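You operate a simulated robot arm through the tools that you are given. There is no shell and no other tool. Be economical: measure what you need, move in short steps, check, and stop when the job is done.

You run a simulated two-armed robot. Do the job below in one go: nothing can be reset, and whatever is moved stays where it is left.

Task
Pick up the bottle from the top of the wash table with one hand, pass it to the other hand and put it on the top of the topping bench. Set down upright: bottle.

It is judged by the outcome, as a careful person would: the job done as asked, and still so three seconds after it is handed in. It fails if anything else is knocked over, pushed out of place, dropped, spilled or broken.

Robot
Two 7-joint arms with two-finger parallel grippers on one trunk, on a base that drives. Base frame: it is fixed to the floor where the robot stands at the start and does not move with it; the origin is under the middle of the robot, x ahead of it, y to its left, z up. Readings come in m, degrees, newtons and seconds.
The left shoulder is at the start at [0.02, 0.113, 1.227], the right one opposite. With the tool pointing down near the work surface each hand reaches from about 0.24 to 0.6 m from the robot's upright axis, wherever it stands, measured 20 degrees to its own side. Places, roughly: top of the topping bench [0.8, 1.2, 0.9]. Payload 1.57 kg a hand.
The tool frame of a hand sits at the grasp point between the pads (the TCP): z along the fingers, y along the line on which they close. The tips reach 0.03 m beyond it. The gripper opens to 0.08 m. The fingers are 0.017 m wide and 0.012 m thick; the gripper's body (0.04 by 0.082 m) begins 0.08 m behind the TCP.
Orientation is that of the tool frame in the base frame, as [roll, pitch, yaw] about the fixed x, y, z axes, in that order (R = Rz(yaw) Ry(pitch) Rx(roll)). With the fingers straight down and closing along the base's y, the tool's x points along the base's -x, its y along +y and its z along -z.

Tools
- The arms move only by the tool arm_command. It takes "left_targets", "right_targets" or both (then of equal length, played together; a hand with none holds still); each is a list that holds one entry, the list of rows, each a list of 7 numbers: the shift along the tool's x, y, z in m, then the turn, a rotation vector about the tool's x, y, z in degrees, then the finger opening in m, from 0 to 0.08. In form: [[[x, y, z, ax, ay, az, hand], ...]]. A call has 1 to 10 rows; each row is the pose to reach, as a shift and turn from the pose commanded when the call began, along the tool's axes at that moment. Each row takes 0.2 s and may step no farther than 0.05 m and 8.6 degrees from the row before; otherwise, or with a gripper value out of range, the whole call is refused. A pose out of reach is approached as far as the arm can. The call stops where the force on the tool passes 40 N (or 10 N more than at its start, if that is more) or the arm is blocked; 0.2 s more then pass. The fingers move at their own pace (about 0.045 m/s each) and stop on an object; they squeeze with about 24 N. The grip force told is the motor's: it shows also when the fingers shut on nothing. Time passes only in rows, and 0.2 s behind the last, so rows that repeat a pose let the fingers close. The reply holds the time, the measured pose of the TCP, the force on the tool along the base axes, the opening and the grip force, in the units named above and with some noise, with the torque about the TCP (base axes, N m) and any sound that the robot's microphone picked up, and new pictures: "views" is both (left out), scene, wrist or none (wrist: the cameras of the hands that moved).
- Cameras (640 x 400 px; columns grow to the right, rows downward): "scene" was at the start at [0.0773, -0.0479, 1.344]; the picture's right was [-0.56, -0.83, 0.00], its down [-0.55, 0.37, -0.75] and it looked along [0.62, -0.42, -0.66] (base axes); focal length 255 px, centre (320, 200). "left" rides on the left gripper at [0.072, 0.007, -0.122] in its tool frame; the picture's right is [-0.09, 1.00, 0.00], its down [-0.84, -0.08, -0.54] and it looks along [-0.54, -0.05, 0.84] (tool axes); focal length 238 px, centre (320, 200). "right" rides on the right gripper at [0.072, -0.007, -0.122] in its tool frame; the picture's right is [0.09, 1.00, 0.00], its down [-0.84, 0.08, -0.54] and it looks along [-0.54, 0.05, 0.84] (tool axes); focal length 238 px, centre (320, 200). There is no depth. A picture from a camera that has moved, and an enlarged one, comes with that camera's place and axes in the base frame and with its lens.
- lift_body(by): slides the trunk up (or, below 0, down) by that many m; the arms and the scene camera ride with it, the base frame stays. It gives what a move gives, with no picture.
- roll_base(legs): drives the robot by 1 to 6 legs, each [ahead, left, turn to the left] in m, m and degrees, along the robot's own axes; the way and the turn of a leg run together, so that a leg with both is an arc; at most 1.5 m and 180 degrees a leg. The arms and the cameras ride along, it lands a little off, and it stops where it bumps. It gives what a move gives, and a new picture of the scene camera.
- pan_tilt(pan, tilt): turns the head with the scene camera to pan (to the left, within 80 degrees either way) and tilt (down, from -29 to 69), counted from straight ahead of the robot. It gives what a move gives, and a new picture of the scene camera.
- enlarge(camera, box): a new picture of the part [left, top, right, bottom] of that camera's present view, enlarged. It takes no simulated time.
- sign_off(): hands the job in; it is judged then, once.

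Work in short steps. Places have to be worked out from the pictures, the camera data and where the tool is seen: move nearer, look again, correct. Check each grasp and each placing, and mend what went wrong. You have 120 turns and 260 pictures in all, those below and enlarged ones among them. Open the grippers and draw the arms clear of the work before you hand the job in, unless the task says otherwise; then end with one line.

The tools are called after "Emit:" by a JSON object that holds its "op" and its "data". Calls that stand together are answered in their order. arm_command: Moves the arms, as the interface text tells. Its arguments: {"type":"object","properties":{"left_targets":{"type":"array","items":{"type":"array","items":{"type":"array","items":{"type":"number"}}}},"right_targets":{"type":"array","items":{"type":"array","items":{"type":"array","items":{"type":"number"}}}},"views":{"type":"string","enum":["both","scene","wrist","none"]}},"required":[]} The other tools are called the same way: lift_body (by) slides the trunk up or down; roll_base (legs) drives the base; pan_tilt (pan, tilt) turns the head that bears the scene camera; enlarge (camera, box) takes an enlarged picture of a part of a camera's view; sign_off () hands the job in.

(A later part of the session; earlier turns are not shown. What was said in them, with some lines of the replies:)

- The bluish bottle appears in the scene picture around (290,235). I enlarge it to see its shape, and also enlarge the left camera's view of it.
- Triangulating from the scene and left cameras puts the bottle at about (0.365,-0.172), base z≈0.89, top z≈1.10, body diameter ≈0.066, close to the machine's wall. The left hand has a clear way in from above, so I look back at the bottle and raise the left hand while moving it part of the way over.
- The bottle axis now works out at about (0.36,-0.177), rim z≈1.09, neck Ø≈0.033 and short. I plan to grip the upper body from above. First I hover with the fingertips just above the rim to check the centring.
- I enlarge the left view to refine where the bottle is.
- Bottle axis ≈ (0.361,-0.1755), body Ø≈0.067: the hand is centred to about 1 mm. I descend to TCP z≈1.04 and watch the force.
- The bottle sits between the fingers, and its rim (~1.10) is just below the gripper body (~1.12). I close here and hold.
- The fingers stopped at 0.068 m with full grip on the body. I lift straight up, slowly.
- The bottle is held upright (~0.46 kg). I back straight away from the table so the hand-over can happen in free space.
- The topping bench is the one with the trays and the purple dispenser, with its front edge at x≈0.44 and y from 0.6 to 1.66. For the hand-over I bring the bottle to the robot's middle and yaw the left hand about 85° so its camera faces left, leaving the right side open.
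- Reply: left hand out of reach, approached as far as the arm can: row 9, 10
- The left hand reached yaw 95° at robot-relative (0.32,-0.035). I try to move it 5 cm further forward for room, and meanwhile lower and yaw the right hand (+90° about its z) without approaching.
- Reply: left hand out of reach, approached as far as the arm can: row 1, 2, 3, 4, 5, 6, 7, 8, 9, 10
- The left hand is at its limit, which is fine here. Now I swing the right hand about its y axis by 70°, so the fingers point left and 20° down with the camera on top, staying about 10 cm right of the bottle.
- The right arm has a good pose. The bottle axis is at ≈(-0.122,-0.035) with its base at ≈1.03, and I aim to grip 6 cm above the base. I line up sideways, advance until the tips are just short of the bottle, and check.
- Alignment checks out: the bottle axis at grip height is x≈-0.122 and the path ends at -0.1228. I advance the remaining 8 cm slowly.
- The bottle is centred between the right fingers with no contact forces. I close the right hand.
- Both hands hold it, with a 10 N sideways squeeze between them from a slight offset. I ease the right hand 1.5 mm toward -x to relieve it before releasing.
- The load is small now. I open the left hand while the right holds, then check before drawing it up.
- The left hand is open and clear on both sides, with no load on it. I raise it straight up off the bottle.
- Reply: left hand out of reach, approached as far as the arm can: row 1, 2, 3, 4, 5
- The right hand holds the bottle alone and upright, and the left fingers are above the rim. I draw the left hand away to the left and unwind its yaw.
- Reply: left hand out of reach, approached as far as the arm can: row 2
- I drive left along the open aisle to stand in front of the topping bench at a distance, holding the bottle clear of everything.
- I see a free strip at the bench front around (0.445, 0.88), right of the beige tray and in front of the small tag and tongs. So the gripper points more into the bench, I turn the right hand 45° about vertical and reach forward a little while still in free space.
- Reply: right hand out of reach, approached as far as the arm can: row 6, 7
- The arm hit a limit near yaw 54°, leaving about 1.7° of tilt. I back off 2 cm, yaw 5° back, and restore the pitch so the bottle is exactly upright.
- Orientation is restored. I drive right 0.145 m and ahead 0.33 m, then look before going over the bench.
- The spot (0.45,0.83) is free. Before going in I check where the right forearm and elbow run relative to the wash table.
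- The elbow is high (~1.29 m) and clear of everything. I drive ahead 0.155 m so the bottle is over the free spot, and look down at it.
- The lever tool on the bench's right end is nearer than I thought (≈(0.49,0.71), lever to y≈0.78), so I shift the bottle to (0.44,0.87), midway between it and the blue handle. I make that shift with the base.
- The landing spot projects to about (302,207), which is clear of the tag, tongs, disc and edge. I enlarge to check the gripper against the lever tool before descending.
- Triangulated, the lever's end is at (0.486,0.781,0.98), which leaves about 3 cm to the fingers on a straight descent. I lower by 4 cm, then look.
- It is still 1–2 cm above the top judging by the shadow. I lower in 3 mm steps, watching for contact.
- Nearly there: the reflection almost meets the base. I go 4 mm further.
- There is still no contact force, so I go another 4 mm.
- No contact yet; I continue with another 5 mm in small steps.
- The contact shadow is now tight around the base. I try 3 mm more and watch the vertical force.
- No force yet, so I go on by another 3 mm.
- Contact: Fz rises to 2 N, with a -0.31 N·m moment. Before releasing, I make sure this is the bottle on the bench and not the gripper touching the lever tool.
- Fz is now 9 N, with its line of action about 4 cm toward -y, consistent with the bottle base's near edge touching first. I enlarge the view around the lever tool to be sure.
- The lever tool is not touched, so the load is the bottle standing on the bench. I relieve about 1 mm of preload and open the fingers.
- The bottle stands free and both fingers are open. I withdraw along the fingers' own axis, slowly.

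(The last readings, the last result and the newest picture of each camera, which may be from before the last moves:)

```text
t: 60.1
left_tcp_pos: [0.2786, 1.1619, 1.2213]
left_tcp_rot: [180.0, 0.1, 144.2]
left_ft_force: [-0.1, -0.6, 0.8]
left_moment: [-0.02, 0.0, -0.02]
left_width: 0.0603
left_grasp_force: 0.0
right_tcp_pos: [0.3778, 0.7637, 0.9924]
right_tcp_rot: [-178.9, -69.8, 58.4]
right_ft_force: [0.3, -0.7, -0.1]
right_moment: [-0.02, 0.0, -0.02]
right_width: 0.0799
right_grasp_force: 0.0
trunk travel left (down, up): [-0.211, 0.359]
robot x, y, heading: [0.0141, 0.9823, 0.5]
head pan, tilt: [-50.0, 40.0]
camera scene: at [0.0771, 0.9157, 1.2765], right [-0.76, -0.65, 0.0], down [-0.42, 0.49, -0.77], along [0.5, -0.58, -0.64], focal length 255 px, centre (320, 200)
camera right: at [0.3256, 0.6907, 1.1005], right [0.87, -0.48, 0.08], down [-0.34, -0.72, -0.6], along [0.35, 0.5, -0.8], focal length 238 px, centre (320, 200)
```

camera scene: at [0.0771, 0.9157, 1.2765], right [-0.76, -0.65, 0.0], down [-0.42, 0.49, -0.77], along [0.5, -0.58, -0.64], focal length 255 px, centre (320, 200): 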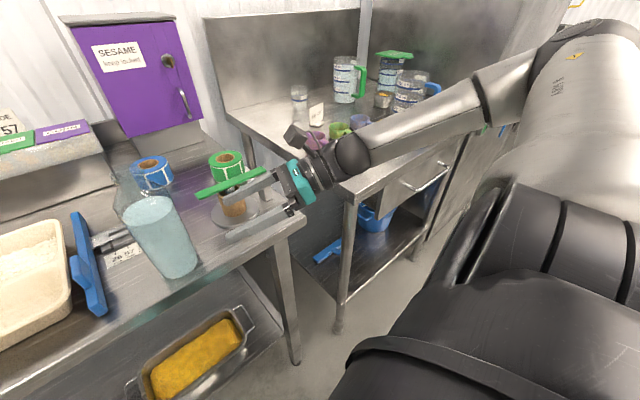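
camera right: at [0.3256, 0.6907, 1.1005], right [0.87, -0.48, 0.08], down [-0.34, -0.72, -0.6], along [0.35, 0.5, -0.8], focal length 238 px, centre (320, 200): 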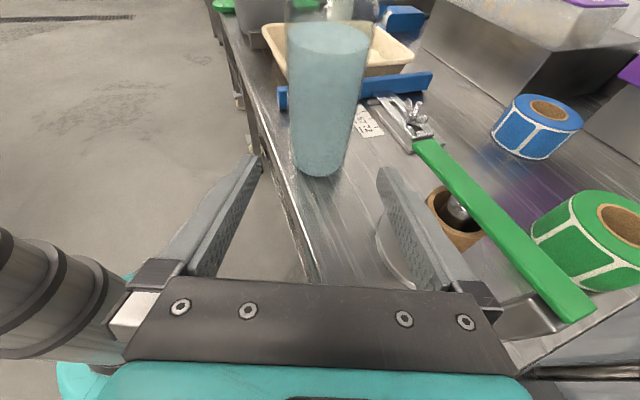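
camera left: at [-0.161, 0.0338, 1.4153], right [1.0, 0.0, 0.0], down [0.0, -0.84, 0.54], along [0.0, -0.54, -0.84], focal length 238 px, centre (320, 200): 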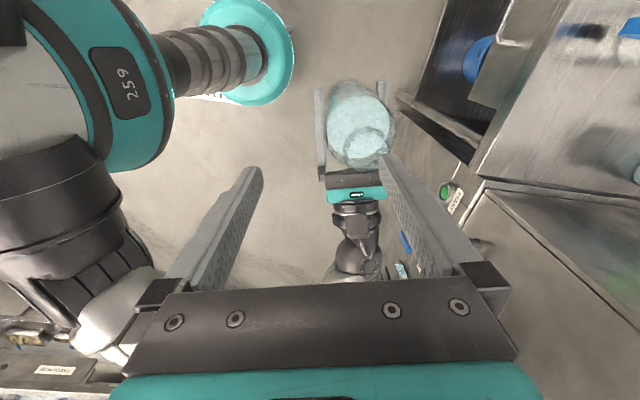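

The bottle stands upright on the bench by itself. I back the robot straight away to clear the arms from the work.

Emit:
{"op": "roll_base", "data": {"legs": [[-0.4, 0, 0]]}}

Emit:
{"op": "pan_tilt", "data": {"pan": -15, "tilt": 25}}

Emit:
{"op": "enlarge", "data": {"camera": "scene", "box": [160, 100, 480, 300]}}

```text
t: 62.6
left_tcp_pos: [-0.122, 1.1601, 1.2222]
left_tcp_rot: [180.0, 0.0, 144.3]
left_ft_force: [0.3, -0.3, 0.5]
left_moment: [-0.02, -0.03, 0.02]
left_width: 0.0599
left_grasp_force: 0.1
right_tcp_pos: [-0.0238, 0.7624, 0.9922]
right_tcp_rot: [-179.3, -69.9, 58.4]
right_ft_force: [0.5, 0.7, -0.7]
right_moment: [-0.01, -0.02, -0.02]
right_width: 0.08
right_grasp_force: 0.2
trunk travel left (down, up): [-0.211, 0.359]
robot x, y, heading: [-0.386, 0.9783, 0.3]
head pan, tilt: [-50.0, 40.0]
camera scene: at [-0.3239, 0.9131, 1.2765], right [-0.76, -0.65, 0.0], down [-0.42, 0.49, -0.77], along [0.5, -0.58, -0.64], focal length 255 px, centre (320, 200)
```

scene: 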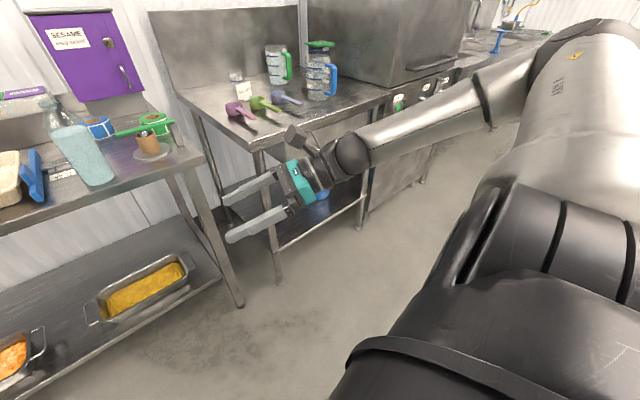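

```text
t: 63.7
left_tcp_pos: [-0.1218, 1.1599, 1.2212]
left_tcp_rot: [-180.0, 0.0, 144.4]
left_ft_force: [-0.1, -0.3, -0.2]
left_moment: [0.0, 0.0, -0.03]
left_width: 0.06
left_grasp_force: 0.0
right_tcp_pos: [-0.0244, 0.7626, 0.9906]
right_tcp_rot: [-179.2, -70.0, 58.5]
right_ft_force: [-0.5, -0.2, 0.7]
right_moment: [0.0, 0.0, 0.0]
right_width: 0.0801
right_grasp_force: 0.0
trunk travel left (down, up): [-0.211, 0.359]
robot x, y, heading: [-0.388, 0.9788, 0.2]
head pan, tilt: [-15.0, 25.0]
camera scene: at [-0.2894, 0.9545, 1.2997], right [-0.25, -0.97, 0.0], down [-0.41, 0.11, -0.91], along [0.88, -0.23, -0.42], focal length 255 px, centre (320, 200)
```

scene: 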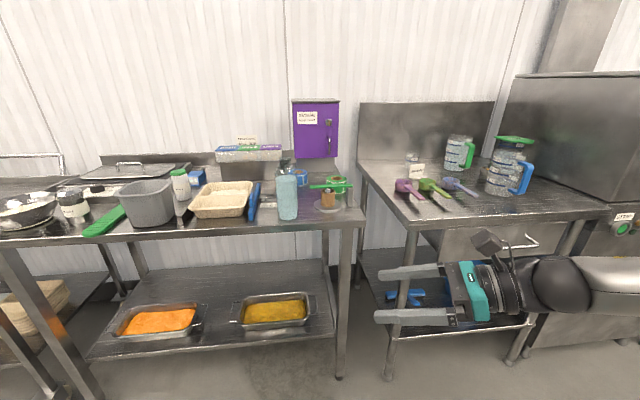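

```text
2.00 times, centred on (320, 200) of scene
camera zoom: at [-0.2894, 0.9545, 1.2997], right [-0.25, -0.97, 0.0], down [-0.41, 0.11, -0.91], along [0.88, -0.23, -0.42], focal length 510 px, centre (320, 200)
```

zoom: 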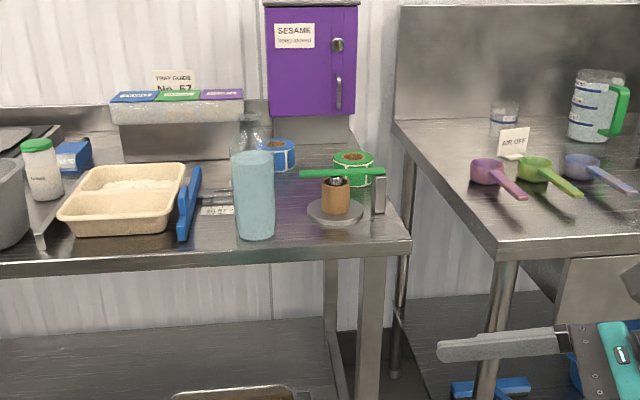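

The bottle stands upright on the topping bench, everything else is in place, and both hands are open and clear. I hand the job in.

Emit:
{"op": "sign_off", "data": {}}

```text
The job is handed in.
```

The bottle went from the wash table to the left hand, across to the right hand, and now stands upright on the topping bench; nothing else was disturbed.
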